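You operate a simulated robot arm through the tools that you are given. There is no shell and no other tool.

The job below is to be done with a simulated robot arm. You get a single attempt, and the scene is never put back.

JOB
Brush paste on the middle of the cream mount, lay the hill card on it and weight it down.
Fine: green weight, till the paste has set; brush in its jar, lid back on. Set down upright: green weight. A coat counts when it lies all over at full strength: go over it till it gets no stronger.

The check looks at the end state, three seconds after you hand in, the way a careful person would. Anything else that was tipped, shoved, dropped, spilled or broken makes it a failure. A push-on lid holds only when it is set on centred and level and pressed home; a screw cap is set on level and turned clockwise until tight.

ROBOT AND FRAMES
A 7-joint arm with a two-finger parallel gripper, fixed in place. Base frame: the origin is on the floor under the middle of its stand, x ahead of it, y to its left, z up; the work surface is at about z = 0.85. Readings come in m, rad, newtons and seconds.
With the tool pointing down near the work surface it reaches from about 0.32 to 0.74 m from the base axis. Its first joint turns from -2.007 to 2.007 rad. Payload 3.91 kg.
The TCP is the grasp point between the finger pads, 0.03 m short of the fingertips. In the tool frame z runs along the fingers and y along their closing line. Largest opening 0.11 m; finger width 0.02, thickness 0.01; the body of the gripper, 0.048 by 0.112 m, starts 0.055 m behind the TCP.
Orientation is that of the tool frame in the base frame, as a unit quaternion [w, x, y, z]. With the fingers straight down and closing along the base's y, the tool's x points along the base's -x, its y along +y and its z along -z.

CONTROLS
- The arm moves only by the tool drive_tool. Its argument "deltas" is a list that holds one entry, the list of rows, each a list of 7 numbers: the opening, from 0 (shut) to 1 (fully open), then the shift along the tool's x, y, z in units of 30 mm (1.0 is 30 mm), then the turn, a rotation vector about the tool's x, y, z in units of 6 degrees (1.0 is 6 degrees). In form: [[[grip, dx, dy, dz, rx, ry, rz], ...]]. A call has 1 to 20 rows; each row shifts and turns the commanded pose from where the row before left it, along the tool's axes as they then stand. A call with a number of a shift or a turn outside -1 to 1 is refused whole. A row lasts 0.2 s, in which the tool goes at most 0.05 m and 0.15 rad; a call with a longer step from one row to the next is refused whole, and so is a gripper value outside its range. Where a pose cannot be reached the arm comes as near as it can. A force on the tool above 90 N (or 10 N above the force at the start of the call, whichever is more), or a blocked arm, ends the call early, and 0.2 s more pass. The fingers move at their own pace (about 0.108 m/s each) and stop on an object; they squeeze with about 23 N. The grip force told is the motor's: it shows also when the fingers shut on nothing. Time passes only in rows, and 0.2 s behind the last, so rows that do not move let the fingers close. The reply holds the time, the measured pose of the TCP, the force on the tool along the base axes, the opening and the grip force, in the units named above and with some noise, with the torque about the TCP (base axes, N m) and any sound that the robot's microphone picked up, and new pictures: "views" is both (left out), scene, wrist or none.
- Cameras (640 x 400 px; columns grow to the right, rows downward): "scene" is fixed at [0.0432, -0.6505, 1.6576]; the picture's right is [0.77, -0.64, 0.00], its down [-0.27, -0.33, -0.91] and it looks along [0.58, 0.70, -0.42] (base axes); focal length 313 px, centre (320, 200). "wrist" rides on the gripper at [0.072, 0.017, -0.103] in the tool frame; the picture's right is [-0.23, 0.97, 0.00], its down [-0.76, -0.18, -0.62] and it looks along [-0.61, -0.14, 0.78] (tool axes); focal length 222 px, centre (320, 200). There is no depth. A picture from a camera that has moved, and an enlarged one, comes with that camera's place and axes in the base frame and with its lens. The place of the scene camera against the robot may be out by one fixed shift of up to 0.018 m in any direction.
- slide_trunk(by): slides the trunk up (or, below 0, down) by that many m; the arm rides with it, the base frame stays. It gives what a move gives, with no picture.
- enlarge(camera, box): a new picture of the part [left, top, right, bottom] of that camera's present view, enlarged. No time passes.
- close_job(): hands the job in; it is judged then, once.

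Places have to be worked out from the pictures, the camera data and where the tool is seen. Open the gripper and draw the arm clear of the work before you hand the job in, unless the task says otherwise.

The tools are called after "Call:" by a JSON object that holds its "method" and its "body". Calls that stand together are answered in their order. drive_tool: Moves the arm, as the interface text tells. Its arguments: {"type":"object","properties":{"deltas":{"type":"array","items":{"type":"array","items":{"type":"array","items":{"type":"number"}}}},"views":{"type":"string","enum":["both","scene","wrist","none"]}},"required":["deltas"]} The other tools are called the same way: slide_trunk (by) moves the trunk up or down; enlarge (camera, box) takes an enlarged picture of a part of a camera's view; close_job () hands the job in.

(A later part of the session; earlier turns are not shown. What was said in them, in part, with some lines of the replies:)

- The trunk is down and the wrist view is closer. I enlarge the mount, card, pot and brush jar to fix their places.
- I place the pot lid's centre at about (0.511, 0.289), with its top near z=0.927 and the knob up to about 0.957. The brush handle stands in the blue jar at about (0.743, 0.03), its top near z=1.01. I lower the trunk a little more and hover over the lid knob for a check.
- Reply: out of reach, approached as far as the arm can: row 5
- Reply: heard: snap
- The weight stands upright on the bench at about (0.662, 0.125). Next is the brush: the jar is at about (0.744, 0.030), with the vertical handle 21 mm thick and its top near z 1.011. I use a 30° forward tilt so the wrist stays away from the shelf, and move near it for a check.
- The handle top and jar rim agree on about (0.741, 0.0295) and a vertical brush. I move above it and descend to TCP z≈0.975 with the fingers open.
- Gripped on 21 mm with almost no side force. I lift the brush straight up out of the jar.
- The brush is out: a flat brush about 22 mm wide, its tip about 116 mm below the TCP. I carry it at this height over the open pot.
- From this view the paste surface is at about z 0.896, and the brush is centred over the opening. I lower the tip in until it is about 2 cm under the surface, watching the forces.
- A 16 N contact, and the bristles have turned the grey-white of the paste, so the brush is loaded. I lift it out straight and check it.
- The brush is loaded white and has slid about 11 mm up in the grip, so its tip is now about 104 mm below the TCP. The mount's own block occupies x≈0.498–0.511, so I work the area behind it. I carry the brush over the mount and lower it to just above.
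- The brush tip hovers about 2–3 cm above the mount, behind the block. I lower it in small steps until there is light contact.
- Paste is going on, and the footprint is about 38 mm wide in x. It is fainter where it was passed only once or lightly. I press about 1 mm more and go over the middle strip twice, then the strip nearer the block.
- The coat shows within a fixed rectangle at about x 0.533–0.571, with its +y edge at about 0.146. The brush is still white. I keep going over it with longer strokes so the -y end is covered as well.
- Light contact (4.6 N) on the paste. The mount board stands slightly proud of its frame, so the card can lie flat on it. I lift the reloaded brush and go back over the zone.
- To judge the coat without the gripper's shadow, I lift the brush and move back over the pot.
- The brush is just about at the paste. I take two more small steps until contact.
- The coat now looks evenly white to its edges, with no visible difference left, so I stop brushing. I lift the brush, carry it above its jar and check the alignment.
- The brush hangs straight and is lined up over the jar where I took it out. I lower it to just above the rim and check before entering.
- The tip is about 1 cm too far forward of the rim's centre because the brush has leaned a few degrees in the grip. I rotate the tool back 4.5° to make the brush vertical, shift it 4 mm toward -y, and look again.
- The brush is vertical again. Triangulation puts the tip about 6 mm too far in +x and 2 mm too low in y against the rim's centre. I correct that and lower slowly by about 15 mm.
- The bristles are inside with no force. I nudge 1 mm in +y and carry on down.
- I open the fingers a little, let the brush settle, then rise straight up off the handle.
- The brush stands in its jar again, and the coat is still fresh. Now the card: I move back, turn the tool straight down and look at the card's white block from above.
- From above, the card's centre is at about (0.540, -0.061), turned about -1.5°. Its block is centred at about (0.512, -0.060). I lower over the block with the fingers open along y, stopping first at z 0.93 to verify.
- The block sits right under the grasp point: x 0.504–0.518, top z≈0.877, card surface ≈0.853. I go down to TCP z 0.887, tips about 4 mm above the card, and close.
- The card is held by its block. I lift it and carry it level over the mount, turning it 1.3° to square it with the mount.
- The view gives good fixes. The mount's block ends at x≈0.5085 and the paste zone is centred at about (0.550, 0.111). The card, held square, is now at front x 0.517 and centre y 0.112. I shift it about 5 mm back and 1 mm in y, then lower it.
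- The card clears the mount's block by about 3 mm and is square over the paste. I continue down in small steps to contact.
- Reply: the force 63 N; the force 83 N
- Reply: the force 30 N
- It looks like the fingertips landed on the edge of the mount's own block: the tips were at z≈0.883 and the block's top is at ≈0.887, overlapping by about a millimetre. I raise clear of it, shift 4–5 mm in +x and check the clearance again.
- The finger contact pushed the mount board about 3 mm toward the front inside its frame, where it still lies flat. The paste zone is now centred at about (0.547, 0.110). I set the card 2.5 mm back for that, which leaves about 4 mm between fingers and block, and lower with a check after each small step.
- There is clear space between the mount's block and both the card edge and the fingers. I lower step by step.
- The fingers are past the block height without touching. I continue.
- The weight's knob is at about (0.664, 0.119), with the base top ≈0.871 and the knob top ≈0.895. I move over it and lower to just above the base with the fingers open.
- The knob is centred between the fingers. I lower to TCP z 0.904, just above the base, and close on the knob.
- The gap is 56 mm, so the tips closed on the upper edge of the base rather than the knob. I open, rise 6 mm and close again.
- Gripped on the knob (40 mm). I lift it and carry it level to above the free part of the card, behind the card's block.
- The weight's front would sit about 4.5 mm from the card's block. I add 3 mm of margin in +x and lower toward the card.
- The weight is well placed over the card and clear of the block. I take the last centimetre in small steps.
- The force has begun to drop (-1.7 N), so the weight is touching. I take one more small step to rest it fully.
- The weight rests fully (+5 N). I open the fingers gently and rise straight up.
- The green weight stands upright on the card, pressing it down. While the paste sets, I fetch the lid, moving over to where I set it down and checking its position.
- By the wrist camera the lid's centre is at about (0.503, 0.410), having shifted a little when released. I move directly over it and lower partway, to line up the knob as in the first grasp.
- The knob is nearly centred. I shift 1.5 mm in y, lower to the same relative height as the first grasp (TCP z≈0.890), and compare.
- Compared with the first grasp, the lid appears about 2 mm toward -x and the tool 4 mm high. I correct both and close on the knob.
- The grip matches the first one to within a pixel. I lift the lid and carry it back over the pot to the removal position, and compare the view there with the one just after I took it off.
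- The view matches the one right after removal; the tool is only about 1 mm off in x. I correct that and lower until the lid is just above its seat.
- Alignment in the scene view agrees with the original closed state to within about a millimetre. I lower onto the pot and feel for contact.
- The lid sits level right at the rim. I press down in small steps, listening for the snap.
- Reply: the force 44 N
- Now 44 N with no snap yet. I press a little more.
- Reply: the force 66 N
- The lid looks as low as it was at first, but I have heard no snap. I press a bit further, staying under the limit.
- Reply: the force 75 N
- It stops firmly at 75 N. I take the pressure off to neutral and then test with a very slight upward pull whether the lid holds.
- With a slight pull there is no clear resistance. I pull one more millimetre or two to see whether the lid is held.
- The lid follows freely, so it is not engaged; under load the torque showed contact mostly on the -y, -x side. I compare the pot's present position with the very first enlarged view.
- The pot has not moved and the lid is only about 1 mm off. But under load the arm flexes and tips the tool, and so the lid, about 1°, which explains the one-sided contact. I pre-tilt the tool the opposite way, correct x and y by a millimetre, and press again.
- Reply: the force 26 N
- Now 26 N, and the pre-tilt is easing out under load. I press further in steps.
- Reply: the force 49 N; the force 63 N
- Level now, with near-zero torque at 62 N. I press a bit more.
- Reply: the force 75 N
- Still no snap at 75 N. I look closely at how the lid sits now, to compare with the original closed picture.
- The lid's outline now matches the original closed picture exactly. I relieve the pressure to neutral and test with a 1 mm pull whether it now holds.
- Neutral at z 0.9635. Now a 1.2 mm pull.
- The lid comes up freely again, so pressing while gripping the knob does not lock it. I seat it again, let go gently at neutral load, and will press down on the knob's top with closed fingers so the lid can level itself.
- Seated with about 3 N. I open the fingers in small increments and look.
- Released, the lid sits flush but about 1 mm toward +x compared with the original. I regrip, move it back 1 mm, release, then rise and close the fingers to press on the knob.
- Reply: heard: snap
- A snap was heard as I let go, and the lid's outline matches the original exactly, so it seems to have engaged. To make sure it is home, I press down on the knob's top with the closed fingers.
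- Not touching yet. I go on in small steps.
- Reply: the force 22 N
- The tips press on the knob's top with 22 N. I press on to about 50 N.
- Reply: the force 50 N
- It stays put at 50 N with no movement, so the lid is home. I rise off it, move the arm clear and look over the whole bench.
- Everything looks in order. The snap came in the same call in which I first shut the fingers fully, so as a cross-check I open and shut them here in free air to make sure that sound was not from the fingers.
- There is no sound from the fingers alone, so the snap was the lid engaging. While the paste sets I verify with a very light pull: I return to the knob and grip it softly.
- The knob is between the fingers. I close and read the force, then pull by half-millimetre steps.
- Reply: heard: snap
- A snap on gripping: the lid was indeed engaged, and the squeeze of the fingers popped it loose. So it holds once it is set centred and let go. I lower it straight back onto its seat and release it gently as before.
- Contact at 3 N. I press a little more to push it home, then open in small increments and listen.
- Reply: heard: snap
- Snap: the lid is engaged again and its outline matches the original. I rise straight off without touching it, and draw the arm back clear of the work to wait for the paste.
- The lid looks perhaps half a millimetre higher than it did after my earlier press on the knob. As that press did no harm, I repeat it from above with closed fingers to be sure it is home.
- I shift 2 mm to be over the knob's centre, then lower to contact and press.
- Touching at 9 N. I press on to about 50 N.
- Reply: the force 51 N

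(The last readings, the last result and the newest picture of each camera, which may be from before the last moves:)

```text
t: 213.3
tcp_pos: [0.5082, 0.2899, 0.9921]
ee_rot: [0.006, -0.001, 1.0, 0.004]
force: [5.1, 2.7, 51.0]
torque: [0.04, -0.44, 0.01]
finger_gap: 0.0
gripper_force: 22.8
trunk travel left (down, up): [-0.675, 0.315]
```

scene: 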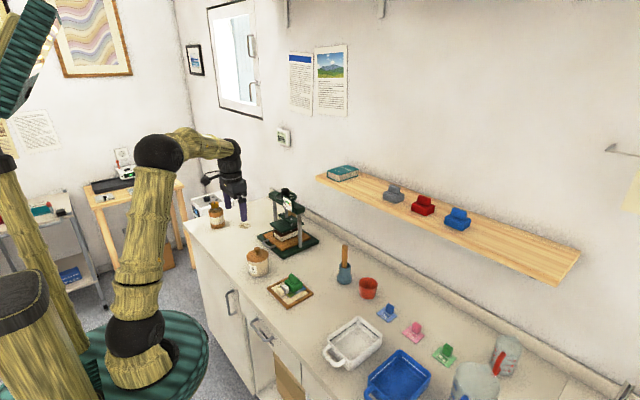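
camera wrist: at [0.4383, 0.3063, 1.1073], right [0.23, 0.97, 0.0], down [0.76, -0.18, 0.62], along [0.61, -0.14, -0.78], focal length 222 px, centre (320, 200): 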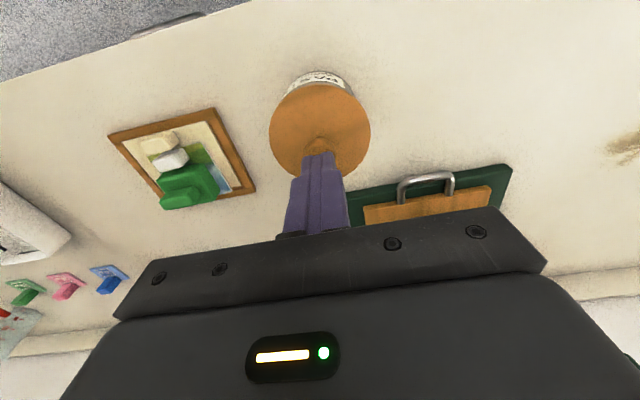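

The lid is solid at 51 N and at the same height as before. I rise off and draw the arm back clear with the gripper open.

Call:
{"method": "drive_tool", "body": {"deltas": [[[0, 0, 0, -0.3, 0, 0, 0], [0, 0, 0, -0.7, 0, 0, 0], [0, 0, 0, -1, 0, 0, 0], [0, 0, 0, -1, 0, 0, 0], [0, 0, 0, -1, 0, 0, 0], [0, 0, 0, -1, 0, 0, 0], [0, 0, 0, -1, 0, 0, 0], [0.3, 0.7, 0, -0.7, 0, 0, 0], [0.6, 0.7, 0, -0.7, 0, 0, 0], [1, 0.7, 0, -0.7, 0, 0, 0], [1, 0, 0, 0, 0, 0, 0]]], "views": "both"}}

Call:
{"method": "enlarge", "body": {"camera": "scene", "box": [244, 244, 274, 268]}}

Call:
{"method": "enlarge", "body": {"camera": "wrist", "box": [190, 80, 350, 180]}}

```text
t: 215.7
tcp_pos: [0.4465, 0.2891, 1.227]
ee_rot: [0.0, 0.0, 1.0, 0.0]
force: [0.8, -0.2, 0.2]
torque: [0.02, -0.01, 0.02]
finger_gap: 0.11
gripper_force: 0.0
trunk travel left (down, up): [-0.675, 0.315]
camera wrist: at [0.3732, 0.3057, 1.3315], right [0.23, 0.97, 0.0], down [0.76, -0.18, 0.62], along [0.61, -0.14, -0.78], focal length 222 px, centre (320, 200)
```

scene: 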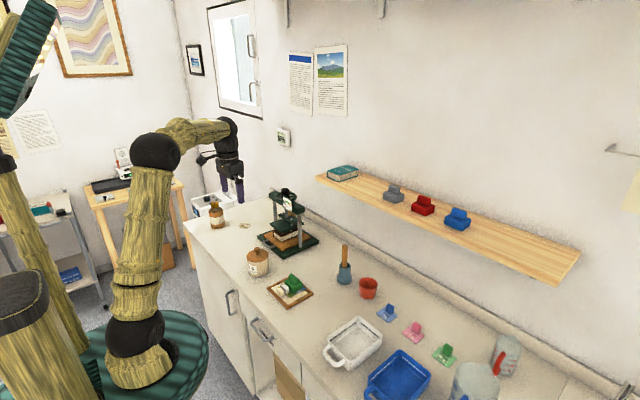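
wrist: 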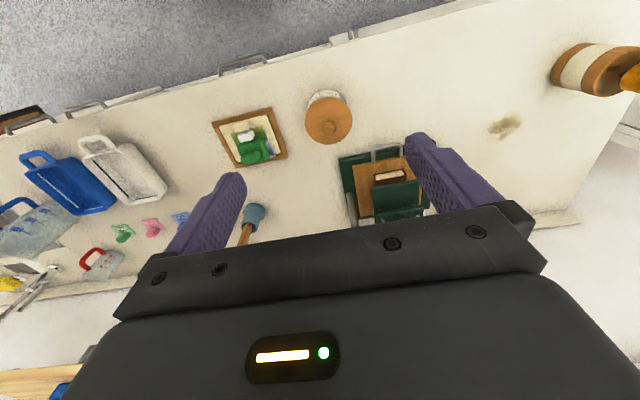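

```text
16.00 times, centred on (259, 256) of scene
camera zoom: at [0.0432, -0.6505, 1.6576], right [0.77, -0.64, 0.0], down [-0.27, -0.33, -0.91], along [0.58, 0.7, -0.42], focal length 5001 px, centre (1296, -696)
```

zoom: 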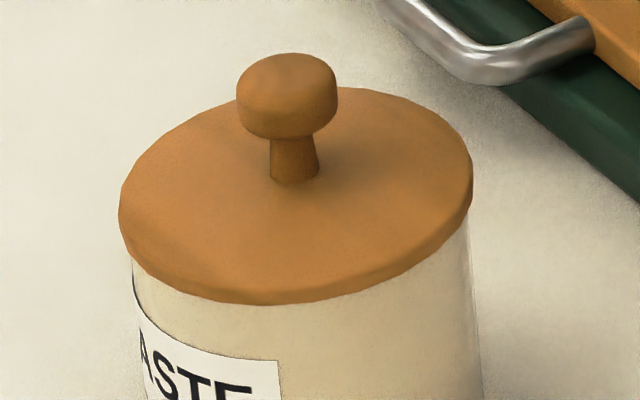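

```text
4.00 times, centred on (270, 130) of wrist
camera zoom: at [0.3732, 0.3057, 1.3315], right [0.23, 0.97, 0.0], down [0.76, -0.18, 0.62], along [0.61, -0.14, -0.78], focal length 888 px, centre (520, 480)
```

zoom: 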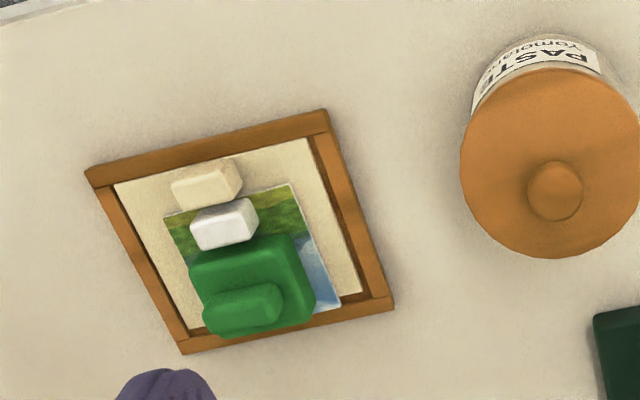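

All is in place: lid on, brush in its jar, and the card on the paste under the upright green weight. Now I hold still to let the paste set under the weight.

Call:
{"method": "drive_tool", "body": {"deltas": [[[1, 0, 0, 0, 0, 0, 0], [1, 0, 0, 0, 0, 0, 0], [1, 0, 0, 0, 0, 0, 0], [1, 0, 0, 0, 0, 0, 0], [1, 0, 0, 0, 0, 0, 0], [1, 0, 0, 0, 0, 0, 0], [1, 0, 0, 0, 0, 0, 0], [1, 0, 0, 0, 0, 0, 0], [1, 0, 0, 0, 0, 0, 0], [1, 0, 0, 0, 0, 0, 0], [1, 0, 0, 0, 0, 0, 0], [1, 0, 0, 0, 0, 0, 0], [1, 0, 0, 0, 0, 0, 0], [1, 0, 0, 0, 0, 0, 0], [1, 0, 0, 0, 0, 0, 0], [1, 0, 0, 0, 0, 0, 0], [1, 0, 0, 0, 0, 0, 0], [1, 0, 0, 0, 0, 0, 0], [1, 0, 0, 0, 0, 0, 0], [1, 0, 0, 0, 0, 0, 0]]], "views": "none"}}

Call:
{"method": "drive_tool", "body": {"deltas": [[[1, 0, 0, 0, 0, 0, 0], [1, 0, 0, 0, 0, 0, 0], [1, 0, 0, 0, 0, 0, 0], [1, 0, 0, 0, 0, 0, 0], [1, 0, 0, 0, 0, 0, 0], [1, 0, 0, 0, 0, 0, 0], [1, 0, 0, 0, 0, 0, 0], [1, 0, 0, 0, 0, 0, 0], [1, 0, 0, 0, 0, 0, 0], [1, 0, 0, 0, 0, 0, 0], [1, 0, 0, 0, 0, 0, 0], [1, 0, 0, 0, 0, 0, 0], [1, 0, 0, 0, 0, 0, 0], [1, 0, 0, 0, 0, 0, 0], [1, 0, 0, 0, 0, 0, 0], [1, 0, 0, 0, 0, 0, 0], [1, 0, 0, 0, 0, 0, 0], [1, 0, 0, 0, 0, 0, 0], [1, 0, 0, 0, 0, 0, 0], [1, 0, 0, 0, 0, 0, 0]]], "views": "none"}}

Call:
{"method": "drive_tool", "body": {"deltas": [[[1, 0, 0, 0, 0, 0, 0], [1, 0, 0, 0, 0, 0, 0], [1, 0, 0, 0, 0, 0, 0], [1, 0, 0, 0, 0, 0, 0], [1, 0, 0, 0, 0, 0, 0], [1, 0, 0, 0, 0, 0, 0], [1, 0, 0, 0, 0, 0, 0], [1, 0, 0, 0, 0, 0, 0], [1, 0, 0, 0, 0, 0, 0], [1, 0, 0, 0, 0, 0, 0], [1, 0, 0, 0, 0, 0, 0], [1, 0, 0, 0, 0, 0, 0], [1, 0, 0, 0, 0, 0, 0], [1, 0, 0, 0, 0, 0, 0], [1, 0, 0, 0, 0, 0, 0], [1, 0, 0, 0, 0, 0, 0], [1, 0, 0, 0, 0, 0, 0], [1, 0, 0, 0, 0, 0, 0], [1, 0, 0, 0, 0, 0, 0], [1, 0, 0, 0, 0, 0, 0]]], "views": "none"}}

Call:
{"method": "drive_tool", "body": {"deltas": [[[1, 0, 0, 0, 0, 0, 0], [1, 0, 0, 0, 0, 0, 0], [1, 0, 0, 0, 0, 0, 0], [1, 0, 0, 0, 0, 0, 0], [1, 0, 0, 0, 0, 0, 0], [1, 0, 0, 0, 0, 0, 0], [1, 0, 0, 0, 0, 0, 0], [1, 0, 0, 0, 0, 0, 0], [1, 0, 0, 0, 0, 0, 0], [1, 0, 0, 0, 0, 0, 0], [1, 0, 0, 0, 0, 0, 0], [1, 0, 0, 0, 0, 0, 0], [1, 0, 0, 0, 0, 0, 0], [1, 0, 0, 0, 0, 0, 0], [1, 0, 0, 0, 0, 0, 0], [1, 0, 0, 0, 0, 0, 0], [1, 0, 0, 0, 0, 0, 0], [1, 0, 0, 0, 0, 0, 0], [1, 0, 0, 0, 0, 0, 0], [1, 0, 0, 0, 0, 0, 0]]], "views": "none"}}

Call:
{"method": "drive_tool", "body": {"deltas": [[[1, 0, 0, 0, 0, 0, 0], [1, 0, 0, 0, 0, 0, 0], [1, 0, 0, 0, 0, 0, 0], [1, 0, 0, 0, 0, 0, 0], [1, 0, 0, 0, 0, 0, 0], [1, 0, 0, 0, 0, 0, 0], [1, 0, 0, 0, 0, 0, 0], [1, 0, 0, 0, 0, 0, 0], [1, 0, 0, 0, 0, 0, 0], [1, 0, 0, 0, 0, 0, 0], [1, 0, 0, 0, 0, 0, 0], [1, 0, 0, 0, 0, 0, 0], [1, 0, 0, 0, 0, 0, 0], [1, 0, 0, 0, 0, 0, 0], [1, 0, 0, 0, 0, 0, 0], [1, 0, 0, 0, 0, 0, 0], [1, 0, 0, 0, 0, 0, 0], [1, 0, 0, 0, 0, 0, 0], [1, 0, 0, 0, 0, 0, 0], [1, 0, 0, 0, 0, 0, 0]]], "views": "none"}}

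Call:
{"method": "drive_tool", "body": {"deltas": [[[1, 0, 0, 0, 0, 0, 0], [1, 0, 0, 0, 0, 0, 0], [1, 0, 0, 0, 0, 0, 0], [1, 0, 0, 0, 0, 0, 0], [1, 0, 0, 0, 0, 0, 0], [1, 0, 0, 0, 0, 0, 0], [1, 0, 0, 0, 0, 0, 0], [1, 0, 0, 0, 0, 0, 0], [1, 0, 0, 0, 0, 0, 0], [1, 0, 0, 0, 0, 0, 0], [1, 0, 0, 0, 0, 0, 0], [1, 0, 0, 0, 0, 0, 0], [1, 0, 0, 0, 0, 0, 0], [1, 0, 0, 0, 0, 0, 0], [1, 0, 0, 0, 0, 0, 0], [1, 0, 0, 0, 0, 0, 0], [1, 0, 0, 0, 0, 0, 0], [1, 0, 0, 0, 0, 0, 0], [1, 0, 0, 0, 0, 0, 0], [1, 0, 0, 0, 0, 0, 0]]], "views": "both"}}

Call:
{"method": "enlarge", "body": {"camera": "scene", "box": [264, 265, 316, 307]}}

```text
t: 219.9
tcp_pos: [0.4461, 0.2896, 1.2273]
ee_rot: [0.001, -0.001, 1.0, -0.001]
force: [-0.3, 0.6, 0.4]
torque: [0.0, -0.01, -0.03]
finger_gap: 0.1101
gripper_force: 0.0
trunk travel left (down, up): [-0.675, 0.315]
```

```text
t: 224.1
tcp_pos: [0.4461, 0.2898, 1.2279]
ee_rot: [0.0, -0.001, 1.0, 0.0]
force: [0.3, -0.6, 0.0]
torque: [0.0, -0.01, -0.03]
finger_gap: 0.1098
gripper_force: 0.1
trunk travel left (down, up): [-0.675, 0.315]
```

```text
t: 228.3
tcp_pos: [0.4453, 0.2903, 1.2272]
ee_rot: [0.0, -0.001, 1.0, 0.001]
force: [-0.1, 0.4, 0.5]
torque: [0.02, 0.01, -0.02]
finger_gap: 0.1099
gripper_force: 0.0
trunk travel left (down, up): [-0.675, 0.315]
```

```text
t: 232.5
tcp_pos: [0.4465, 0.2888, 1.228]
ee_rot: [0.0, -0.001, 1.0, 0.0]
force: [0.2, -0.9, -1.0]
torque: [0.01, 0.01, 0.03]
finger_gap: 0.1103
gripper_force: 0.1
trunk travel left (down, up): [-0.675, 0.315]
```

```text
t: 236.7
tcp_pos: [0.4455, 0.2894, 1.2273]
ee_rot: [0.001, -0.001, 1.0, 0.0]
force: [1.2, -0.2, 0.9]
torque: [0.05, 0.0, 0.0]
finger_gap: 0.1098
gripper_force: 0.2
trunk travel left (down, up): [-0.675, 0.315]
```

```text
t: 240.9
tcp_pos: [0.4465, 0.2898, 1.2275]
ee_rot: [0.0, -0.001, 1.0, 0.001]
force: [0.6, 0.2, 0.0]
torque: [-0.01, 0.01, 0.02]
finger_gap: 0.1101
gripper_force: 0.0
trunk travel left (down, up): [-0.675, 0.315]
camera wrist: at [0.3731, 0.3056, 1.3315], right [0.23, 0.97, 0.0], down [0.76, -0.18, 0.62], along [0.61, -0.14, -0.78], focal length 222 px, centre (320, 200)
```

scene: 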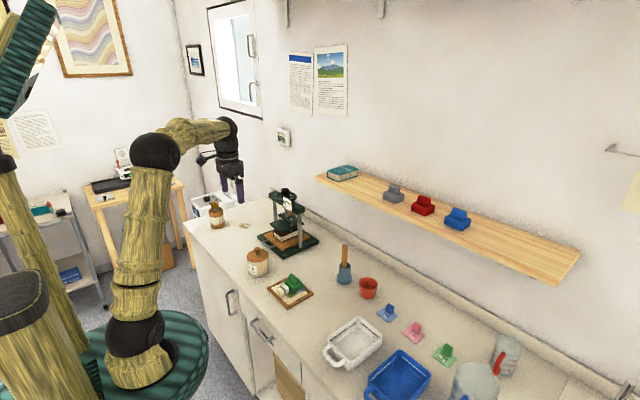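
wrist: 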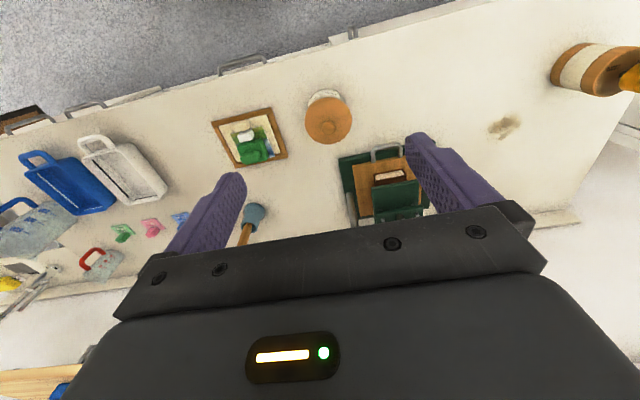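

```text
9.52 times, centred on (290, 286) of scene
camera zoom: at [0.0432, -0.6505, 1.6576], right [0.77, -0.64, 0.0], down [-0.27, -0.33, -0.91], along [0.58, 0.7, -0.42], focal length 2977 px, centre (606, -619)
```

zoom: 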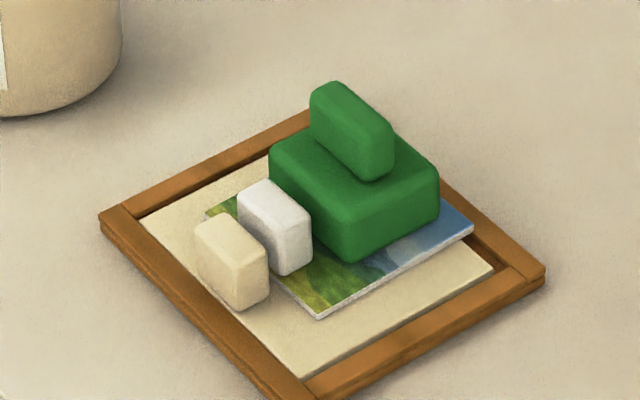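

Nothing has moved. About 80 s under the weight so far, and I keep waiting to be sure the paste has fully set.

Call:
{"method": "drive_tool", "body": {"deltas": [[[1, 0, 0, 0, 0, 0, 0], [1, 0, 0, 0, 0, 0, 0], [1, 0, 0, 0, 0, 0, 0], [1, 0, 0, 0, 0, 0, 0], [1, 0, 0, 0, 0, 0, 0], [1, 0, 0, 0, 0, 0, 0], [1, 0, 0, 0, 0, 0, 0], [1, 0, 0, 0, 0, 0, 0], [1, 0, 0, 0, 0, 0, 0], [1, 0, 0, 0, 0, 0, 0], [1, 0, 0, 0, 0, 0, 0], [1, 0, 0, 0, 0, 0, 0], [1, 0, 0, 0, 0, 0, 0], [1, 0, 0, 0, 0, 0, 0], [1, 0, 0, 0, 0, 0, 0], [1, 0, 0, 0, 0, 0, 0], [1, 0, 0, 0, 0, 0, 0], [1, 0, 0, 0, 0, 0, 0], [1, 0, 0, 0, 0, 0, 0], [1, 0, 0, 0, 0, 0, 0]]], "views": "none"}}

Call:
{"method": "drive_tool", "body": {"deltas": [[[1, 0, 0, 0, 0, 0, 0], [1, 0, 0, 0, 0, 0, 0], [1, 0, 0, 0, 0, 0, 0], [1, 0, 0, 0, 0, 0, 0], [1, 0, 0, 0, 0, 0, 0], [1, 0, 0, 0, 0, 0, 0], [1, 0, 0, 0, 0, 0, 0], [1, 0, 0, 0, 0, 0, 0], [1, 0, 0, 0, 0, 0, 0], [1, 0, 0, 0, 0, 0, 0], [1, 0, 0, 0, 0, 0, 0], [1, 0, 0, 0, 0, 0, 0], [1, 0, 0, 0, 0, 0, 0], [1, 0, 0, 0, 0, 0, 0], [1, 0, 0, 0, 0, 0, 0], [1, 0, 0, 0, 0, 0, 0], [1, 0, 0, 0, 0, 0, 0], [1, 0, 0, 0, 0, 0, 0], [1, 0, 0, 0, 0, 0, 0], [1, 0, 0, 0, 0, 0, 0]]], "views": "none"}}

Call:
{"method": "drive_tool", "body": {"deltas": [[[1, 0, 0, 0, 0, 0, 0], [1, 0, 0, 0, 0, 0, 0], [1, 0, 0, 0, 0, 0, 0], [1, 0, 0, 0, 0, 0, 0], [1, 0, 0, 0, 0, 0, 0], [1, 0, 0, 0, 0, 0, 0], [1, 0, 0, 0, 0, 0, 0], [1, 0, 0, 0, 0, 0, 0], [1, 0, 0, 0, 0, 0, 0], [1, 0, 0, 0, 0, 0, 0], [1, 0, 0, 0, 0, 0, 0], [1, 0, 0, 0, 0, 0, 0], [1, 0, 0, 0, 0, 0, 0], [1, 0, 0, 0, 0, 0, 0], [1, 0, 0, 0, 0, 0, 0], [1, 0, 0, 0, 0, 0, 0], [1, 0, 0, 0, 0, 0, 0], [1, 0, 0, 0, 0, 0, 0], [1, 0, 0, 0, 0, 0, 0], [1, 0, 0, 0, 0, 0, 0]]], "views": "none"}}

Call:
{"method": "drive_tool", "body": {"deltas": [[[1, 0, 0, 0, 0, 0, 0], [1, 0, 0, 0, 0, 0, 0], [1, 0, 0, 0, 0, 0, 0], [1, 0, 0, 0, 0, 0, 0], [1, 0, 0, 0, 0, 0, 0], [1, 0, 0, 0, 0, 0, 0], [1, 0, 0, 0, 0, 0, 0], [1, 0, 0, 0, 0, 0, 0], [1, 0, 0, 0, 0, 0, 0], [1, 0, 0, 0, 0, 0, 0], [1, 0, 0, 0, 0, 0, 0], [1, 0, 0, 0, 0, 0, 0], [1, 0, 0, 0, 0, 0, 0], [1, 0, 0, 0, 0, 0, 0], [1, 0, 0, 0, 0, 0, 0], [1, 0, 0, 0, 0, 0, 0], [1, 0, 0, 0, 0, 0, 0], [1, 0, 0, 0, 0, 0, 0], [1, 0, 0, 0, 0, 0, 0], [1, 0, 0, 0, 0, 0, 0]]], "views": "none"}}

Call:
{"method": "drive_tool", "body": {"deltas": [[[1, 0, 0, 0, 0, 0, 0], [1, 0, 0, 0, 0, 0, 0], [1, 0, 0, 0, 0, 0, 0], [1, 0, 0, 0, 0, 0, 0], [1, 0, 0, 0, 0, 0, 0], [1, 0, 0, 0, 0, 0, 0], [1, 0, 0, 0, 0, 0, 0], [1, 0, 0, 0, 0, 0, 0], [1, 0, 0, 0, 0, 0, 0], [1, 0, 0, 0, 0, 0, 0], [1, 0, 0, 0, 0, 0, 0], [1, 0, 0, 0, 0, 0, 0], [1, 0, 0, 0, 0, 0, 0], [1, 0, 0, 0, 0, 0, 0], [1, 0, 0, 0, 0, 0, 0], [1, 0, 0, 0, 0, 0, 0], [1, 0, 0, 0, 0, 0, 0], [1, 0, 0, 0, 0, 0, 0], [1, 0, 0, 0, 0, 0, 0], [1, 0, 0, 0, 0, 0, 0]]], "views": "none"}}

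Call:
{"method": "drive_tool", "body": {"deltas": [[[1, 0, 0, 0, 0, 0, 0], [1, 0, 0, 0, 0, 0, 0], [1, 0, 0, 0, 0, 0, 0], [1, 0, 0, 0, 0, 0, 0], [1, 0, 0, 0, 0, 0, 0], [1, 0, 0, 0, 0, 0, 0], [1, 0, 0, 0, 0, 0, 0], [1, 0, 0, 0, 0, 0, 0], [1, 0, 0, 0, 0, 0, 0], [1, 0, 0, 0, 0, 0, 0], [1, 0, 0, 0, 0, 0, 0], [1, 0, 0, 0, 0, 0, 0], [1, 0, 0, 0, 0, 0, 0], [1, 0, 0, 0, 0, 0, 0], [1, 0, 0, 0, 0, 0, 0], [1, 0, 0, 0, 0, 0, 0], [1, 0, 0, 0, 0, 0, 0], [1, 0, 0, 0, 0, 0, 0], [1, 0, 0, 0, 0, 0, 0], [1, 0, 0, 0, 0, 0, 0]]], "views": "none"}}

Call:
{"method": "drive_tool", "body": {"deltas": [[[1, 0, 0, 0, 0, 0, 0], [1, 0, 0, 0, 0, 0, 0], [1, 0, 0, 0, 0, 0, 0], [1, 0, 0, 0, 0, 0, 0], [1, 0, 0, 0, 0, 0, 0], [1, 0, 0, 0, 0, 0, 0], [1, 0, 0, 0, 0, 0, 0], [1, 0, 0, 0, 0, 0, 0], [1, 0, 0, 0, 0, 0, 0], [1, 0, 0, 0, 0, 0, 0], [1, 0, 0, 0, 0, 0, 0], [1, 0, 0, 0, 0, 0, 0], [1, 0, 0, 0, 0, 0, 0], [1, 0, 0, 0, 0, 0, 0], [1, 0, 0, 0, 0, 0, 0], [1, 0, 0, 0, 0, 0, 0], [1, 0, 0, 0, 0, 0, 0], [1, 0, 0, 0, 0, 0, 0], [1, 0, 0, 0, 0, 0, 0], [1, 0, 0, 0, 0, 0, 0]]], "views": "none"}}

Call:
{"method": "drive_tool", "body": {"deltas": [[[1, 0, 0, 0, 0, 0, 0], [1, 0, 0, 0, 0, 0, 0], [1, 0, 0, 0, 0, 0, 0], [1, 0, 0, 0, 0, 0, 0], [1, 0, 0, 0, 0, 0, 0], [1, 0, 0, 0, 0, 0, 0], [1, 0, 0, 0, 0, 0, 0], [1, 0, 0, 0, 0, 0, 0], [1, 0, 0, 0, 0, 0, 0], [1, 0, 0, 0, 0, 0, 0], [1, 0, 0, 0, 0, 0, 0], [1, 0, 0, 0, 0, 0, 0], [1, 0, 0, 0, 0, 0, 0], [1, 0, 0, 0, 0, 0, 0], [1, 0, 0, 0, 0, 0, 0], [1, 0, 0, 0, 0, 0, 0], [1, 0, 0, 0, 0, 0, 0], [1, 0, 0, 0, 0, 0, 0], [1, 0, 0, 0, 0, 0, 0], [1, 0, 0, 0, 0, 0, 0]]], "views": "none"}}

Call:
{"method": "drive_tool", "body": {"deltas": [[[1, 0, 0, 0, 0, 0, 0], [1, 0, 0, 0, 0, 0, 0], [1, 0, 0, 0, 0, 0, 0], [1, 0, 0, 0, 0, 0, 0], [1, 0, 0, 0, 0, 0, 0], [1, 0, 0, 0, 0, 0, 0], [1, 0, 0, 0, 0, 0, 0], [1, 0, 0, 0, 0, 0, 0], [1, 0, 0, 0, 0, 0, 0], [1, 0, 0, 0, 0, 0, 0], [1, 0, 0, 0, 0, 0, 0], [1, 0, 0, 0, 0, 0, 0], [1, 0, 0, 0, 0, 0, 0], [1, 0, 0, 0, 0, 0, 0], [1, 0, 0, 0, 0, 0, 0], [1, 0, 0, 0, 0, 0, 0], [1, 0, 0, 0, 0, 0, 0], [1, 0, 0, 0, 0, 0, 0], [1, 0, 0, 0, 0, 0, 0], [1, 0, 0, 0, 0, 0, 0]]], "views": "none"}}

Call:
{"method": "drive_tool", "body": {"deltas": [[[1, 0, 0, 0, 0, 0, 0], [1, 0, 0, 0, 0, 0, 0], [1, 0, 0, 0, 0, 0, 0], [1, 0, 0, 0, 0, 0, 0], [1, 0, 0, 0, 0, 0, 0], [1, 0, 0, 0, 0, 0, 0], [1, 0, 0, 0, 0, 0, 0], [1, 0, 0, 0, 0, 0, 0], [1, 0, 0, 0, 0, 0, 0], [1, 0, 0, 0, 0, 0, 0], [1, 0, 0, 0, 0, 0, 0], [1, 0, 0, 0, 0, 0, 0], [1, 0, 0, 0, 0, 0, 0], [1, 0, 0, 0, 0, 0, 0], [1, 0, 0, 0, 0, 0, 0], [1, 0, 0, 0, 0, 0, 0], [1, 0, 0, 0, 0, 0, 0], [1, 0, 0, 0, 0, 0, 0], [1, 0, 0, 0, 0, 0, 0], [1, 0, 0, 0, 0, 0, 0]]], "views": "both"}}

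Call:
{"method": "enlarge", "body": {"camera": "scene", "box": [225, 225, 385, 325]}}

```text
t: 245.1
tcp_pos: [0.4443, 0.2909, 1.2274]
ee_rot: [0.0, -0.001, 1.0, 0.0]
force: [-0.7, -0.4, -0.9]
torque: [0.01, 0.01, 0.01]
finger_gap: 0.1101
gripper_force: 0.0
trunk travel left (down, up): [-0.675, 0.315]
```

```text
t: 249.3
tcp_pos: [0.4452, 0.2894, 1.2269]
ee_rot: [-0.001, -0.001, 1.0, 0.0]
force: [0.6, 0.3, 0.2]
torque: [-0.04, 0.01, 0.01]
finger_gap: 0.1101
gripper_force: 0.0
trunk travel left (down, up): [-0.675, 0.315]
```

```text
t: 253.5
tcp_pos: [0.4459, 0.2902, 1.2272]
ee_rot: [0.0, 0.0, 1.0, 0.0]
force: [-0.4, -0.1, -0.4]
torque: [-0.01, 0.01, 0.0]
finger_gap: 0.11
gripper_force: 0.1
trunk travel left (down, up): [-0.675, 0.315]
```

```text
t: 257.7
tcp_pos: [0.4452, 0.2904, 1.2283]
ee_rot: [0.0, -0.001, 1.0, 0.001]
force: [0.7, 0.4, -0.1]
torque: [-0.06, 0.01, 0.0]
finger_gap: 0.1097
gripper_force: 0.0
trunk travel left (down, up): [-0.675, 0.315]
```

```text
t: 261.9
tcp_pos: [0.4452, 0.2895, 1.2276]
ee_rot: [0.0, -0.001, 1.0, 0.0]
force: [-0.3, 0.0, -0.4]
torque: [0.0, 0.03, 0.02]
finger_gap: 0.11
gripper_force: 0.1
trunk travel left (down, up): [-0.675, 0.315]
```

```text
t: 266.1
tcp_pos: [0.4459, 0.2901, 1.2273]
ee_rot: [0.0, -0.001, 1.0, 0.0]
force: [-0.7, 0.3, -0.1]
torque: [0.02, -0.01, -0.01]
finger_gap: 0.11
gripper_force: 0.1
trunk travel left (down, up): [-0.675, 0.315]
```

```text
t: 270.3
tcp_pos: [0.4465, 0.29, 1.2271]
ee_rot: [0.0, 0.0, 1.0, 0.001]
force: [0.1, 0.0, 0.9]
torque: [0.01, -0.02, 0.0]
finger_gap: 0.1103
gripper_force: 0.0
trunk travel left (down, up): [-0.675, 0.315]
```

```text
t: 274.5
tcp_pos: [0.4451, 0.29, 1.2279]
ee_rot: [0.0, -0.001, 1.0, 0.0]
force: [0.0, -0.9, 0.7]
torque: [-0.01, -0.02, -0.02]
finger_gap: 0.1101
gripper_force: 0.1
trunk travel left (down, up): [-0.675, 0.315]
```

```text
t: 278.7
tcp_pos: [0.4456, 0.2898, 1.2284]
ee_rot: [0.0, -0.001, 1.0, -0.001]
force: [0.4, 0.2, -0.2]
torque: [0.03, 0.01, 0.0]
finger_gap: 0.1099
gripper_force: 0.1
trunk travel left (down, up): [-0.675, 0.315]
```

```text
t: 282.9
tcp_pos: [0.4463, 0.2901, 1.2285]
ee_rot: [0.0, -0.001, 1.0, 0.0]
force: [0.7, 0.3, 0.1]
torque: [-0.03, 0.02, 0.05]
finger_gap: 0.1101
gripper_force: 0.1
trunk travel left (down, up): [-0.675, 0.315]
camera wrist: at [0.3731, 0.3056, 1.3315], right [0.23, 0.97, 0.0], down [0.76, -0.18, 0.62], along [0.61, -0.14, -0.78], focal length 222 px, centre (320, 200)
```

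scene: 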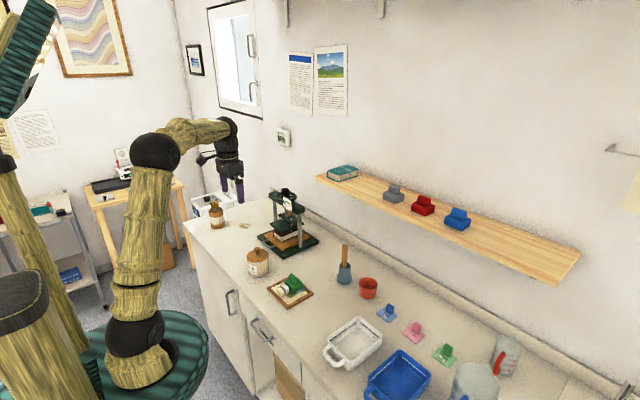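
wrist: 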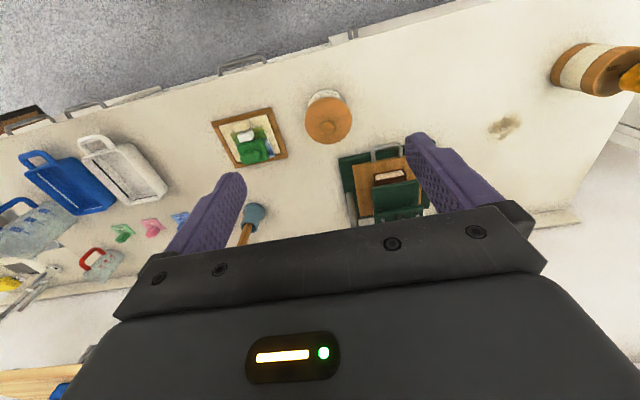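

```text
4.00 times, centred on (305, 275) of scene
camera zoom: at [0.0432, -0.6505, 1.6576], right [0.77, -0.64, 0.0], down [-0.27, -0.33, -0.91], along [0.58, 0.7, -0.42], focal length 1250 px, centre (380, -100)
```

zoom: 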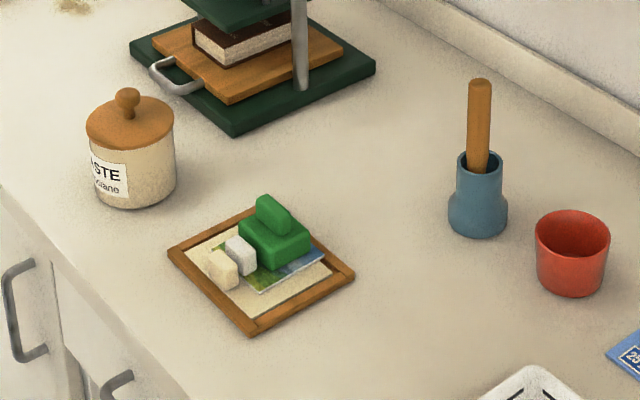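

All stays still: 122 s under the weight. I wait about another minute for a safe margin.

Call:
{"method": "drive_tool", "body": {"deltas": [[[1, 0, 0, 0, 0, 0, 0], [1, 0, 0, 0, 0, 0, 0], [1, 0, 0, 0, 0, 0, 0], [1, 0, 0, 0, 0, 0, 0], [1, 0, 0, 0, 0, 0, 0], [1, 0, 0, 0, 0, 0, 0], [1, 0, 0, 0, 0, 0, 0], [1, 0, 0, 0, 0, 0, 0], [1, 0, 0, 0, 0, 0, 0], [1, 0, 0, 0, 0, 0, 0], [1, 0, 0, 0, 0, 0, 0], [1, 0, 0, 0, 0, 0, 0], [1, 0, 0, 0, 0, 0, 0], [1, 0, 0, 0, 0, 0, 0], [1, 0, 0, 0, 0, 0, 0], [1, 0, 0, 0, 0, 0, 0], [1, 0, 0, 0, 0, 0, 0], [1, 0, 0, 0, 0, 0, 0], [1, 0, 0, 0, 0, 0, 0], [1, 0, 0, 0, 0, 0, 0]]], "views": "none"}}

Call:
{"method": "drive_tool", "body": {"deltas": [[[1, 0, 0, 0, 0, 0, 0], [1, 0, 0, 0, 0, 0, 0], [1, 0, 0, 0, 0, 0, 0], [1, 0, 0, 0, 0, 0, 0], [1, 0, 0, 0, 0, 0, 0], [1, 0, 0, 0, 0, 0, 0], [1, 0, 0, 0, 0, 0, 0], [1, 0, 0, 0, 0, 0, 0], [1, 0, 0, 0, 0, 0, 0], [1, 0, 0, 0, 0, 0, 0], [1, 0, 0, 0, 0, 0, 0], [1, 0, 0, 0, 0, 0, 0], [1, 0, 0, 0, 0, 0, 0], [1, 0, 0, 0, 0, 0, 0], [1, 0, 0, 0, 0, 0, 0], [1, 0, 0, 0, 0, 0, 0], [1, 0, 0, 0, 0, 0, 0], [1, 0, 0, 0, 0, 0, 0], [1, 0, 0, 0, 0, 0, 0], [1, 0, 0, 0, 0, 0, 0]]], "views": "none"}}

Call:
{"method": "drive_tool", "body": {"deltas": [[[1, 0, 0, 0, 0, 0, 0], [1, 0, 0, 0, 0, 0, 0], [1, 0, 0, 0, 0, 0, 0], [1, 0, 0, 0, 0, 0, 0], [1, 0, 0, 0, 0, 0, 0], [1, 0, 0, 0, 0, 0, 0], [1, 0, 0, 0, 0, 0, 0], [1, 0, 0, 0, 0, 0, 0], [1, 0, 0, 0, 0, 0, 0], [1, 0, 0, 0, 0, 0, 0], [1, 0, 0, 0, 0, 0, 0], [1, 0, 0, 0, 0, 0, 0], [1, 0, 0, 0, 0, 0, 0], [1, 0, 0, 0, 0, 0, 0], [1, 0, 0, 0, 0, 0, 0], [1, 0, 0, 0, 0, 0, 0], [1, 0, 0, 0, 0, 0, 0], [1, 0, 0, 0, 0, 0, 0], [1, 0, 0, 0, 0, 0, 0], [1, 0, 0, 0, 0, 0, 0]]], "views": "none"}}

Call:
{"method": "drive_tool", "body": {"deltas": [[[1, 0, 0, 0, 0, 0, 0], [1, 0, 0, 0, 0, 0, 0], [1, 0, 0, 0, 0, 0, 0], [1, 0, 0, 0, 0, 0, 0], [1, 0, 0, 0, 0, 0, 0], [1, 0, 0, 0, 0, 0, 0], [1, 0, 0, 0, 0, 0, 0], [1, 0, 0, 0, 0, 0, 0], [1, 0, 0, 0, 0, 0, 0], [1, 0, 0, 0, 0, 0, 0], [1, 0, 0, 0, 0, 0, 0], [1, 0, 0, 0, 0, 0, 0], [1, 0, 0, 0, 0, 0, 0], [1, 0, 0, 0, 0, 0, 0], [1, 0, 0, 0, 0, 0, 0], [1, 0, 0, 0, 0, 0, 0], [1, 0, 0, 0, 0, 0, 0], [1, 0, 0, 0, 0, 0, 0], [1, 0, 0, 0, 0, 0, 0], [1, 0, 0, 0, 0, 0, 0]]], "views": "none"}}

Call:
{"method": "drive_tool", "body": {"deltas": [[[1, 0, 0, 0, 0, 0, 0], [1, 0, 0, 0, 0, 0, 0], [1, 0, 0, 0, 0, 0, 0], [1, 0, 0, 0, 0, 0, 0], [1, 0, 0, 0, 0, 0, 0], [1, 0, 0, 0, 0, 0, 0], [1, 0, 0, 0, 0, 0, 0], [1, 0, 0, 0, 0, 0, 0], [1, 0, 0, 0, 0, 0, 0], [1, 0, 0, 0, 0, 0, 0], [1, 0, 0, 0, 0, 0, 0], [1, 0, 0, 0, 0, 0, 0], [1, 0, 0, 0, 0, 0, 0], [1, 0, 0, 0, 0, 0, 0], [1, 0, 0, 0, 0, 0, 0], [1, 0, 0, 0, 0, 0, 0], [1, 0, 0, 0, 0, 0, 0], [1, 0, 0, 0, 0, 0, 0], [1, 0, 0, 0, 0, 0, 0], [1, 0, 0, 0, 0, 0, 0]]], "views": "none"}}

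Call:
{"method": "drive_tool", "body": {"deltas": [[[1, 0, 0, 0, 0, 0, 0], [1, 0, 0, 0, 0, 0, 0], [1, 0, 0, 0, 0, 0, 0], [1, 0, 0, 0, 0, 0, 0], [1, 0, 0, 0, 0, 0, 0], [1, 0, 0, 0, 0, 0, 0], [1, 0, 0, 0, 0, 0, 0], [1, 0, 0, 0, 0, 0, 0], [1, 0, 0, 0, 0, 0, 0], [1, 0, 0, 0, 0, 0, 0], [1, 0, 0, 0, 0, 0, 0], [1, 0, 0, 0, 0, 0, 0], [1, 0, 0, 0, 0, 0, 0], [1, 0, 0, 0, 0, 0, 0], [1, 0, 0, 0, 0, 0, 0], [1, 0, 0, 0, 0, 0, 0], [1, 0, 0, 0, 0, 0, 0], [1, 0, 0, 0, 0, 0, 0], [1, 0, 0, 0, 0, 0, 0], [1, 0, 0, 0, 0, 0, 0]]], "views": "none"}}

Call:
{"method": "drive_tool", "body": {"deltas": [[[1, 0, 0, 0, 0, 0, 0], [1, 0, 0, 0, 0, 0, 0], [1, 0, 0, 0, 0, 0, 0], [1, 0, 0, 0, 0, 0, 0], [1, 0, 0, 0, 0, 0, 0], [1, 0, 0, 0, 0, 0, 0], [1, 0, 0, 0, 0, 0, 0], [1, 0, 0, 0, 0, 0, 0], [1, 0, 0, 0, 0, 0, 0], [1, 0, 0, 0, 0, 0, 0], [1, 0, 0, 0, 0, 0, 0], [1, 0, 0, 0, 0, 0, 0], [1, 0, 0, 0, 0, 0, 0], [1, 0, 0, 0, 0, 0, 0], [1, 0, 0, 0, 0, 0, 0], [1, 0, 0, 0, 0, 0, 0], [1, 0, 0, 0, 0, 0, 0], [1, 0, 0, 0, 0, 0, 0], [1, 0, 0, 0, 0, 0, 0], [1, 0, 0, 0, 0, 0, 0]]], "views": "none"}}

Call:
{"method": "drive_tool", "body": {"deltas": [[[1, 0, 0, 0, 0, 0, 0], [1, 0, 0, 0, 0, 0, 0], [1, 0, 0, 0, 0, 0, 0], [1, 0, 0, 0, 0, 0, 0], [1, 0, 0, 0, 0, 0, 0], [1, 0, 0, 0, 0, 0, 0], [1, 0, 0, 0, 0, 0, 0], [1, 0, 0, 0, 0, 0, 0], [1, 0, 0, 0, 0, 0, 0], [1, 0, 0, 0, 0, 0, 0], [1, 0, 0, 0, 0, 0, 0], [1, 0, 0, 0, 0, 0, 0], [1, 0, 0, 0, 0, 0, 0], [1, 0, 0, 0, 0, 0, 0], [1, 0, 0, 0, 0, 0, 0], [1, 0, 0, 0, 0, 0, 0], [1, 0, 0, 0, 0, 0, 0], [1, 0, 0, 0, 0, 0, 0], [1, 0, 0, 0, 0, 0, 0], [1, 0, 0, 0, 0, 0, 0]]], "views": "none"}}

Call:
{"method": "drive_tool", "body": {"deltas": [[[1, 0, 0, 0, 0, 0, 0], [1, 0, 0, 0, 0, 0, 0], [1, 0, 0, 0, 0, 0, 0], [1, 0, 0, 0, 0, 0, 0], [1, 0, 0, 0, 0, 0, 0], [1, 0, 0, 0, 0, 0, 0], [1, 0, 0, 0, 0, 0, 0], [1, 0, 0, 0, 0, 0, 0], [1, 0, 0, 0, 0, 0, 0], [1, 0, 0, 0, 0, 0, 0], [1, 0, 0, 0, 0, 0, 0], [1, 0, 0, 0, 0, 0, 0], [1, 0, 0, 0, 0, 0, 0], [1, 0, 0, 0, 0, 0, 0], [1, 0, 0, 0, 0, 0, 0], [1, 0, 0, 0, 0, 0, 0], [1, 0, 0, 0, 0, 0, 0], [1, 0, 0, 0, 0, 0, 0], [1, 0, 0, 0, 0, 0, 0], [1, 0, 0, 0, 0, 0, 0]]], "views": "none"}}

Call:
{"method": "drive_tool", "body": {"deltas": [[[1, 0, 0, 0, 0, 0, 0], [1, 0, 0, 0, 0, 0, 0], [1, 0, 0, 0, 0, 0, 0], [1, 0, 0, 0, 0, 0, 0], [1, 0, 0, 0, 0, 0, 0], [1, 0, 0, 0, 0, 0, 0], [1, 0, 0, 0, 0, 0, 0], [1, 0, 0, 0, 0, 0, 0], [1, 0, 0, 0, 0, 0, 0], [1, 0, 0, 0, 0, 0, 0], [1, 0, 0, 0, 0, 0, 0], [1, 0, 0, 0, 0, 0, 0], [1, 0, 0, 0, 0, 0, 0], [1, 0, 0, 0, 0, 0, 0], [1, 0, 0, 0, 0, 0, 0], [1, 0, 0, 0, 0, 0, 0], [1, 0, 0, 0, 0, 0, 0], [1, 0, 0, 0, 0, 0, 0], [1, 0, 0, 0, 0, 0, 0], [1, 0, 0, 0, 0, 0, 0]]], "views": "none"}}

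Call:
{"method": "drive_tool", "body": {"deltas": [[[1, 0, 0, 0, 0, 0, 0], [1, 0, 0, 0, 0, 0, 0], [1, 0, 0, 0, 0, 0, 0], [1, 0, 0, 0, 0, 0, 0], [1, 0, 0, 0, 0, 0, 0], [1, 0, 0, 0, 0, 0, 0], [1, 0, 0, 0, 0, 0, 0], [1, 0, 0, 0, 0, 0, 0], [1, 0, 0, 0, 0, 0, 0], [1, 0, 0, 0, 0, 0, 0], [1, 0, 0, 0, 0, 0, 0], [1, 0, 0, 0, 0, 0, 0], [1, 0, 0, 0, 0, 0, 0], [1, 0, 0, 0, 0, 0, 0], [1, 0, 0, 0, 0, 0, 0], [1, 0, 0, 0, 0, 0, 0], [1, 0, 0, 0, 0, 0, 0], [1, 0, 0, 0, 0, 0, 0], [1, 0, 0, 0, 0, 0, 0], [1, 0, 0, 0, 0, 0, 0]]], "views": "none"}}

Call:
{"method": "drive_tool", "body": {"deltas": [[[1, 0, 0, 0, 0, 0, 0], [1, 0, 0, 0, 0, 0, 0], [1, 0, 0, 0, 0, 0, 0], [1, 0, 0, 0, 0, 0, 0], [1, 0, 0, 0, 0, 0, 0], [1, 0, 0, 0, 0, 0, 0], [1, 0, 0, 0, 0, 0, 0], [1, 0, 0, 0, 0, 0, 0], [1, 0, 0, 0, 0, 0, 0], [1, 0, 0, 0, 0, 0, 0], [1, 0, 0, 0, 0, 0, 0], [1, 0, 0, 0, 0, 0, 0], [1, 0, 0, 0, 0, 0, 0], [1, 0, 0, 0, 0, 0, 0], [1, 0, 0, 0, 0, 0, 0], [1, 0, 0, 0, 0, 0, 0], [1, 0, 0, 0, 0, 0, 0], [1, 0, 0, 0, 0, 0, 0], [1, 0, 0, 0, 0, 0, 0], [1, 0, 0, 0, 0, 0, 0]]], "views": "none"}}

Call:
{"method": "drive_tool", "body": {"deltas": [[[1, 0, 0, 0, 0, 0, 0], [1, 0, 0, 0, 0, 0, 0], [1, 0, 0, 0, 0, 0, 0], [1, 0, 0, 0, 0, 0, 0], [1, 0, 0, 0, 0, 0, 0], [1, 0, 0, 0, 0, 0, 0], [1, 0, 0, 0, 0, 0, 0], [1, 0, 0, 0, 0, 0, 0], [1, 0, 0, 0, 0, 0, 0], [1, 0, 0, 0, 0, 0, 0], [1, 0, 0, 0, 0, 0, 0], [1, 0, 0, 0, 0, 0, 0], [1, 0, 0, 0, 0, 0, 0], [1, 0, 0, 0, 0, 0, 0], [1, 0, 0, 0, 0, 0, 0], [1, 0, 0, 0, 0, 0, 0], [1, 0, 0, 0, 0, 0, 0], [1, 0, 0, 0, 0, 0, 0], [1, 0, 0, 0, 0, 0, 0], [1, 0, 0, 0, 0, 0, 0]]], "views": "none"}}

```text
t: 287.1
tcp_pos: [0.4448, 0.2899, 1.2269]
ee_rot: [0.0, -0.001, 1.0, 0.0]
force: [-0.4, -0.1, 0.6]
torque: [0.04, 0.04, 0.0]
finger_gap: 0.1098
gripper_force: 0.1
trunk travel left (down, up): [-0.675, 0.315]
```

```text
t: 291.3
tcp_pos: [0.444, 0.289, 1.2277]
ee_rot: [0.0, -0.001, 1.0, 0.0]
force: [-0.4, 0.0, -0.3]
torque: [0.03, 0.03, 0.0]
finger_gap: 0.1099
gripper_force: 0.1
trunk travel left (down, up): [-0.675, 0.315]
```

```text
t: 295.5
tcp_pos: [0.4457, 0.29, 1.2268]
ee_rot: [0.0, 0.0, 1.0, 0.0]
force: [-0.4, -0.2, -0.8]
torque: [0.01, 0.02, -0.02]
finger_gap: 0.1098
gripper_force: 0.0
trunk travel left (down, up): [-0.675, 0.315]
```

```text
t: 299.7
tcp_pos: [0.4461, 0.2903, 1.2291]
ee_rot: [0.0, -0.001, 1.0, 0.001]
force: [0.0, -0.5, -0.5]
torque: [0.0, -0.02, -0.03]
finger_gap: 0.1097
gripper_force: 0.0
trunk travel left (down, up): [-0.675, 0.315]
```

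```text
t: 303.9
tcp_pos: [0.4449, 0.29, 1.2282]
ee_rot: [0.0, -0.001, 1.0, 0.0]
force: [0.8, -0.6, 0.4]
torque: [-0.03, 0.01, 0.0]
finger_gap: 0.1099
gripper_force: 0.0
trunk travel left (down, up): [-0.675, 0.315]
```

```text
t: 308.1
tcp_pos: [0.4463, 0.2888, 1.2275]
ee_rot: [0.001, -0.001, 1.0, 0.0]
force: [-0.1, -0.1, 0.2]
torque: [0.0, 0.02, 0.0]
finger_gap: 0.1098
gripper_force: 0.0
trunk travel left (down, up): [-0.675, 0.315]
```

```text
t: 312.3
tcp_pos: [0.4448, 0.2901, 1.2278]
ee_rot: [0.0, -0.001, 1.0, 0.0]
force: [1.1, 0.3, 0.8]
torque: [-0.01, 0.01, 0.02]
finger_gap: 0.11
gripper_force: 0.2
trunk travel left (down, up): [-0.675, 0.315]
```

```text
t: 316.5
tcp_pos: [0.4456, 0.289, 1.2265]
ee_rot: [0.0, -0.001, 1.0, 0.001]
force: [0.5, 0.6, 0.2]
torque: [-0.03, 0.01, 0.02]
finger_gap: 0.1098
gripper_force: 0.1
trunk travel left (down, up): [-0.675, 0.315]
```

```text
t: 320.7
tcp_pos: [0.4459, 0.2912, 1.2268]
ee_rot: [0.0, -0.001, 1.0, 0.0]
force: [0.0, 0.1, -0.3]
torque: [-0.01, -0.01, 0.0]
finger_gap: 0.1099
gripper_force: 0.1
trunk travel left (down, up): [-0.675, 0.315]
```

```text
t: 324.9
tcp_pos: [0.4462, 0.2902, 1.2279]
ee_rot: [0.0, -0.001, 1.0, 0.0]
force: [-0.1, 0.5, 0.3]
torque: [0.0, -0.02, 0.01]
finger_gap: 0.1101
gripper_force: 0.0
trunk travel left (down, up): [-0.675, 0.315]
```

```text
t: 329.1
tcp_pos: [0.4455, 0.2893, 1.2284]
ee_rot: [0.0, -0.001, 1.0, 0.0]
force: [-0.4, -0.4, -0.9]
torque: [0.0, -0.01, 0.02]
finger_gap: 0.1102
gripper_force: 0.0
trunk travel left (down, up): [-0.675, 0.315]
```

```text
t: 333.3
tcp_pos: [0.4449, 0.2895, 1.2272]
ee_rot: [-0.001, -0.001, 1.0, 0.001]
force: [0.9, 0.7, -0.4]
torque: [0.0, -0.01, -0.03]
finger_gap: 0.1102
gripper_force: 0.1
trunk travel left (down, up): [-0.675, 0.315]
```

```text
t: 337.5
tcp_pos: [0.4461, 0.2899, 1.2274]
ee_rot: [0.0, 0.0, 1.0, 0.0]
force: [-0.4, 0.2, 0.2]
torque: [0.04, 0.01, -0.01]
finger_gap: 0.11
gripper_force: 0.0
trunk travel left (down, up): [-0.675, 0.315]
```

Call:
{"method": "drive_tool", "body": {"deltas": [[[1, 0, 0, 0, 0, 0, 0], [1, 0, 0, 0, 0, 0, 0], [1, 0, 0, 0, 0, 0, 0], [1, 0, 0, 0, 0, 0, 0], [1, 0, 0, 0, 0, 0, 0], [1, 0, 0, 0, 0, 0, 0], [1, 0, 0, 0, 0, 0, 0], [1, 0, 0, 0, 0, 0, 0], [1, 0, 0, 0, 0, 0, 0], [1, 0, 0, 0, 0, 0, 0], [1, 0, 0, 0, 0, 0, 0], [1, 0, 0, 0, 0, 0, 0], [1, 0, 0, 0, 0, 0, 0], [1, 0, 0, 0, 0, 0, 0], [1, 0, 0, 0, 0, 0, 0], [1, 0, 0, 0, 0, 0, 0], [1, 0, 0, 0, 0, 0, 0], [1, 0, 0, 0, 0, 0, 0], [1, 0, 0, 0, 0, 0, 0], [1, 0, 0, 0, 0, 0, 0]]], "views": "both"}}

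Call:
{"method": "enlarge", "body": {"camera": "scene", "box": [225, 225, 385, 325]}}

Call:
{"method": "enlarge", "body": {"camera": "scene", "box": [360, 280, 552, 400]}}

```text
t: 341.7
tcp_pos: [0.4464, 0.2886, 1.2276]
ee_rot: [-0.001, 0.0, 1.0, 0.0]
force: [0.3, 0.6, -0.3]
torque: [-0.01, 0.01, 0.02]
finger_gap: 0.1102
gripper_force: 0.1
trunk travel left (down, up): [-0.675, 0.315]
camera wrist: at [0.3731, 0.3056, 1.3315], right [0.23, 0.97, 0.0], down [0.76, -0.18, 0.62], along [0.61, -0.14, -0.78], focal length 222 px, centre (320, 200)
```

scene: 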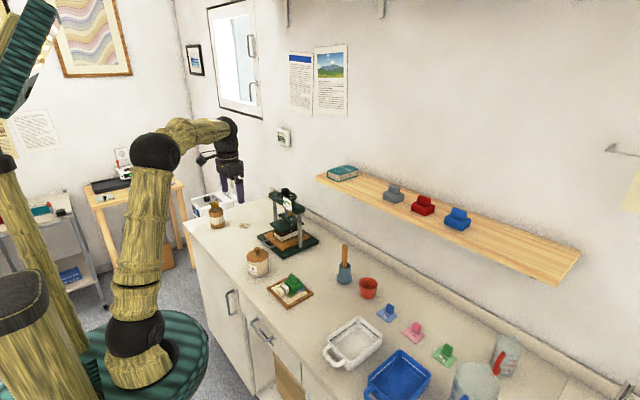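
wrist: 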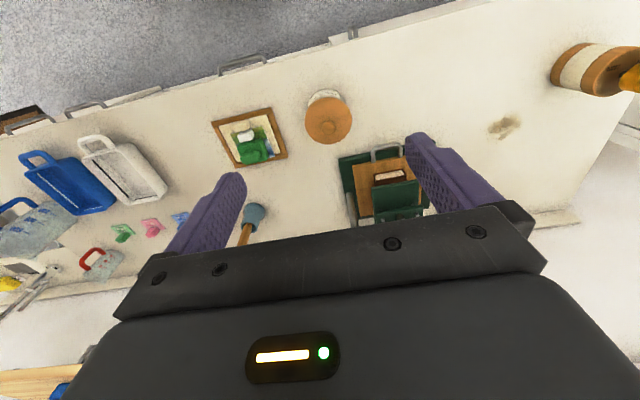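

```text
4.00 times, centred on (305, 275) of scene
camera zoom: at [0.0432, -0.6505, 1.6576], right [0.77, -0.64, 0.0], down [-0.27, -0.33, -0.91], along [0.58, 0.7, -0.42], focal length 1250 px, centre (380, -100)
```

zoom: 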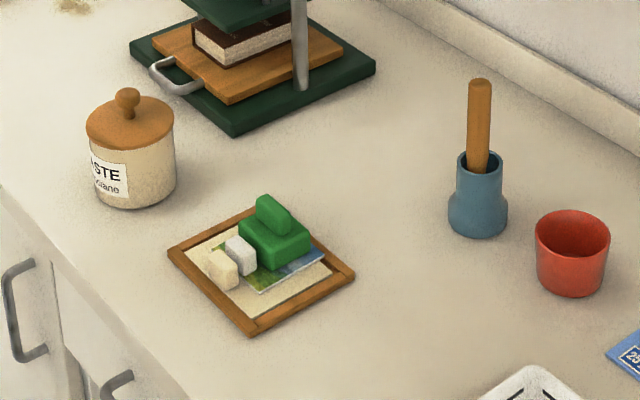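

```text
3.33 times, centred on (456, 340) of scene
camera zoom: at [0.0432, -0.6505, 1.6576], right [0.77, -0.64, 0.0], down [-0.27, -0.33, -0.91], along [0.58, 0.7, -0.42], focal length 1042 px, centre (-133, -267)
```

zoom: 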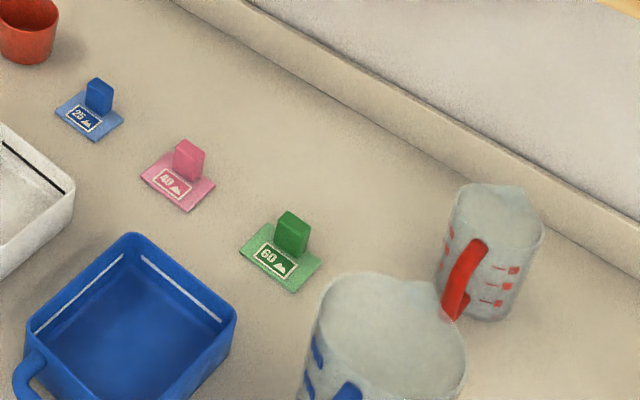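

After three minutes under the weight nothing has shifted. The card is square on the paste, the green weight upright on it, the brush in its jar and the lid snapped on; everything else is where it was. The gripper is open and clear, so I hand the job in.

Call:
{"method": "close_job", "body": {}}

```text
The job is handed in.
```

I've handed the job in. The hill card is pasted to the cream mount with the green weight standing upright on it, and nothing moved while I waited.

- **Paste:** I loaded the brush three times and went over the middle of the mount until the coat looked even and white right to its edges.
- **Card:** It lies flat and square, covering all of the paste. Its far edge hangs a few millimetres past the mount, over the frame.
- **Weight:** It stayed on for about three minutes. I found nothing in the scene giving the paste's setting time, so that wait is a guess.
- **Brush and lid:** The brush is back in its jar. The lid snapped on; gripping the knob to check it popped it loose once, so I set it again, heard it snap and pressed it down at about 50 N.

**One slip:** On my first try at lowering the card, the fingers hit the mount's own block at about 80 N. That pushed the mount about 3 mm toward the front of its frame. It still lay flat, and I placed the card to match.

Everything else on the bench and shelf looked undisturbed in the last pictures.
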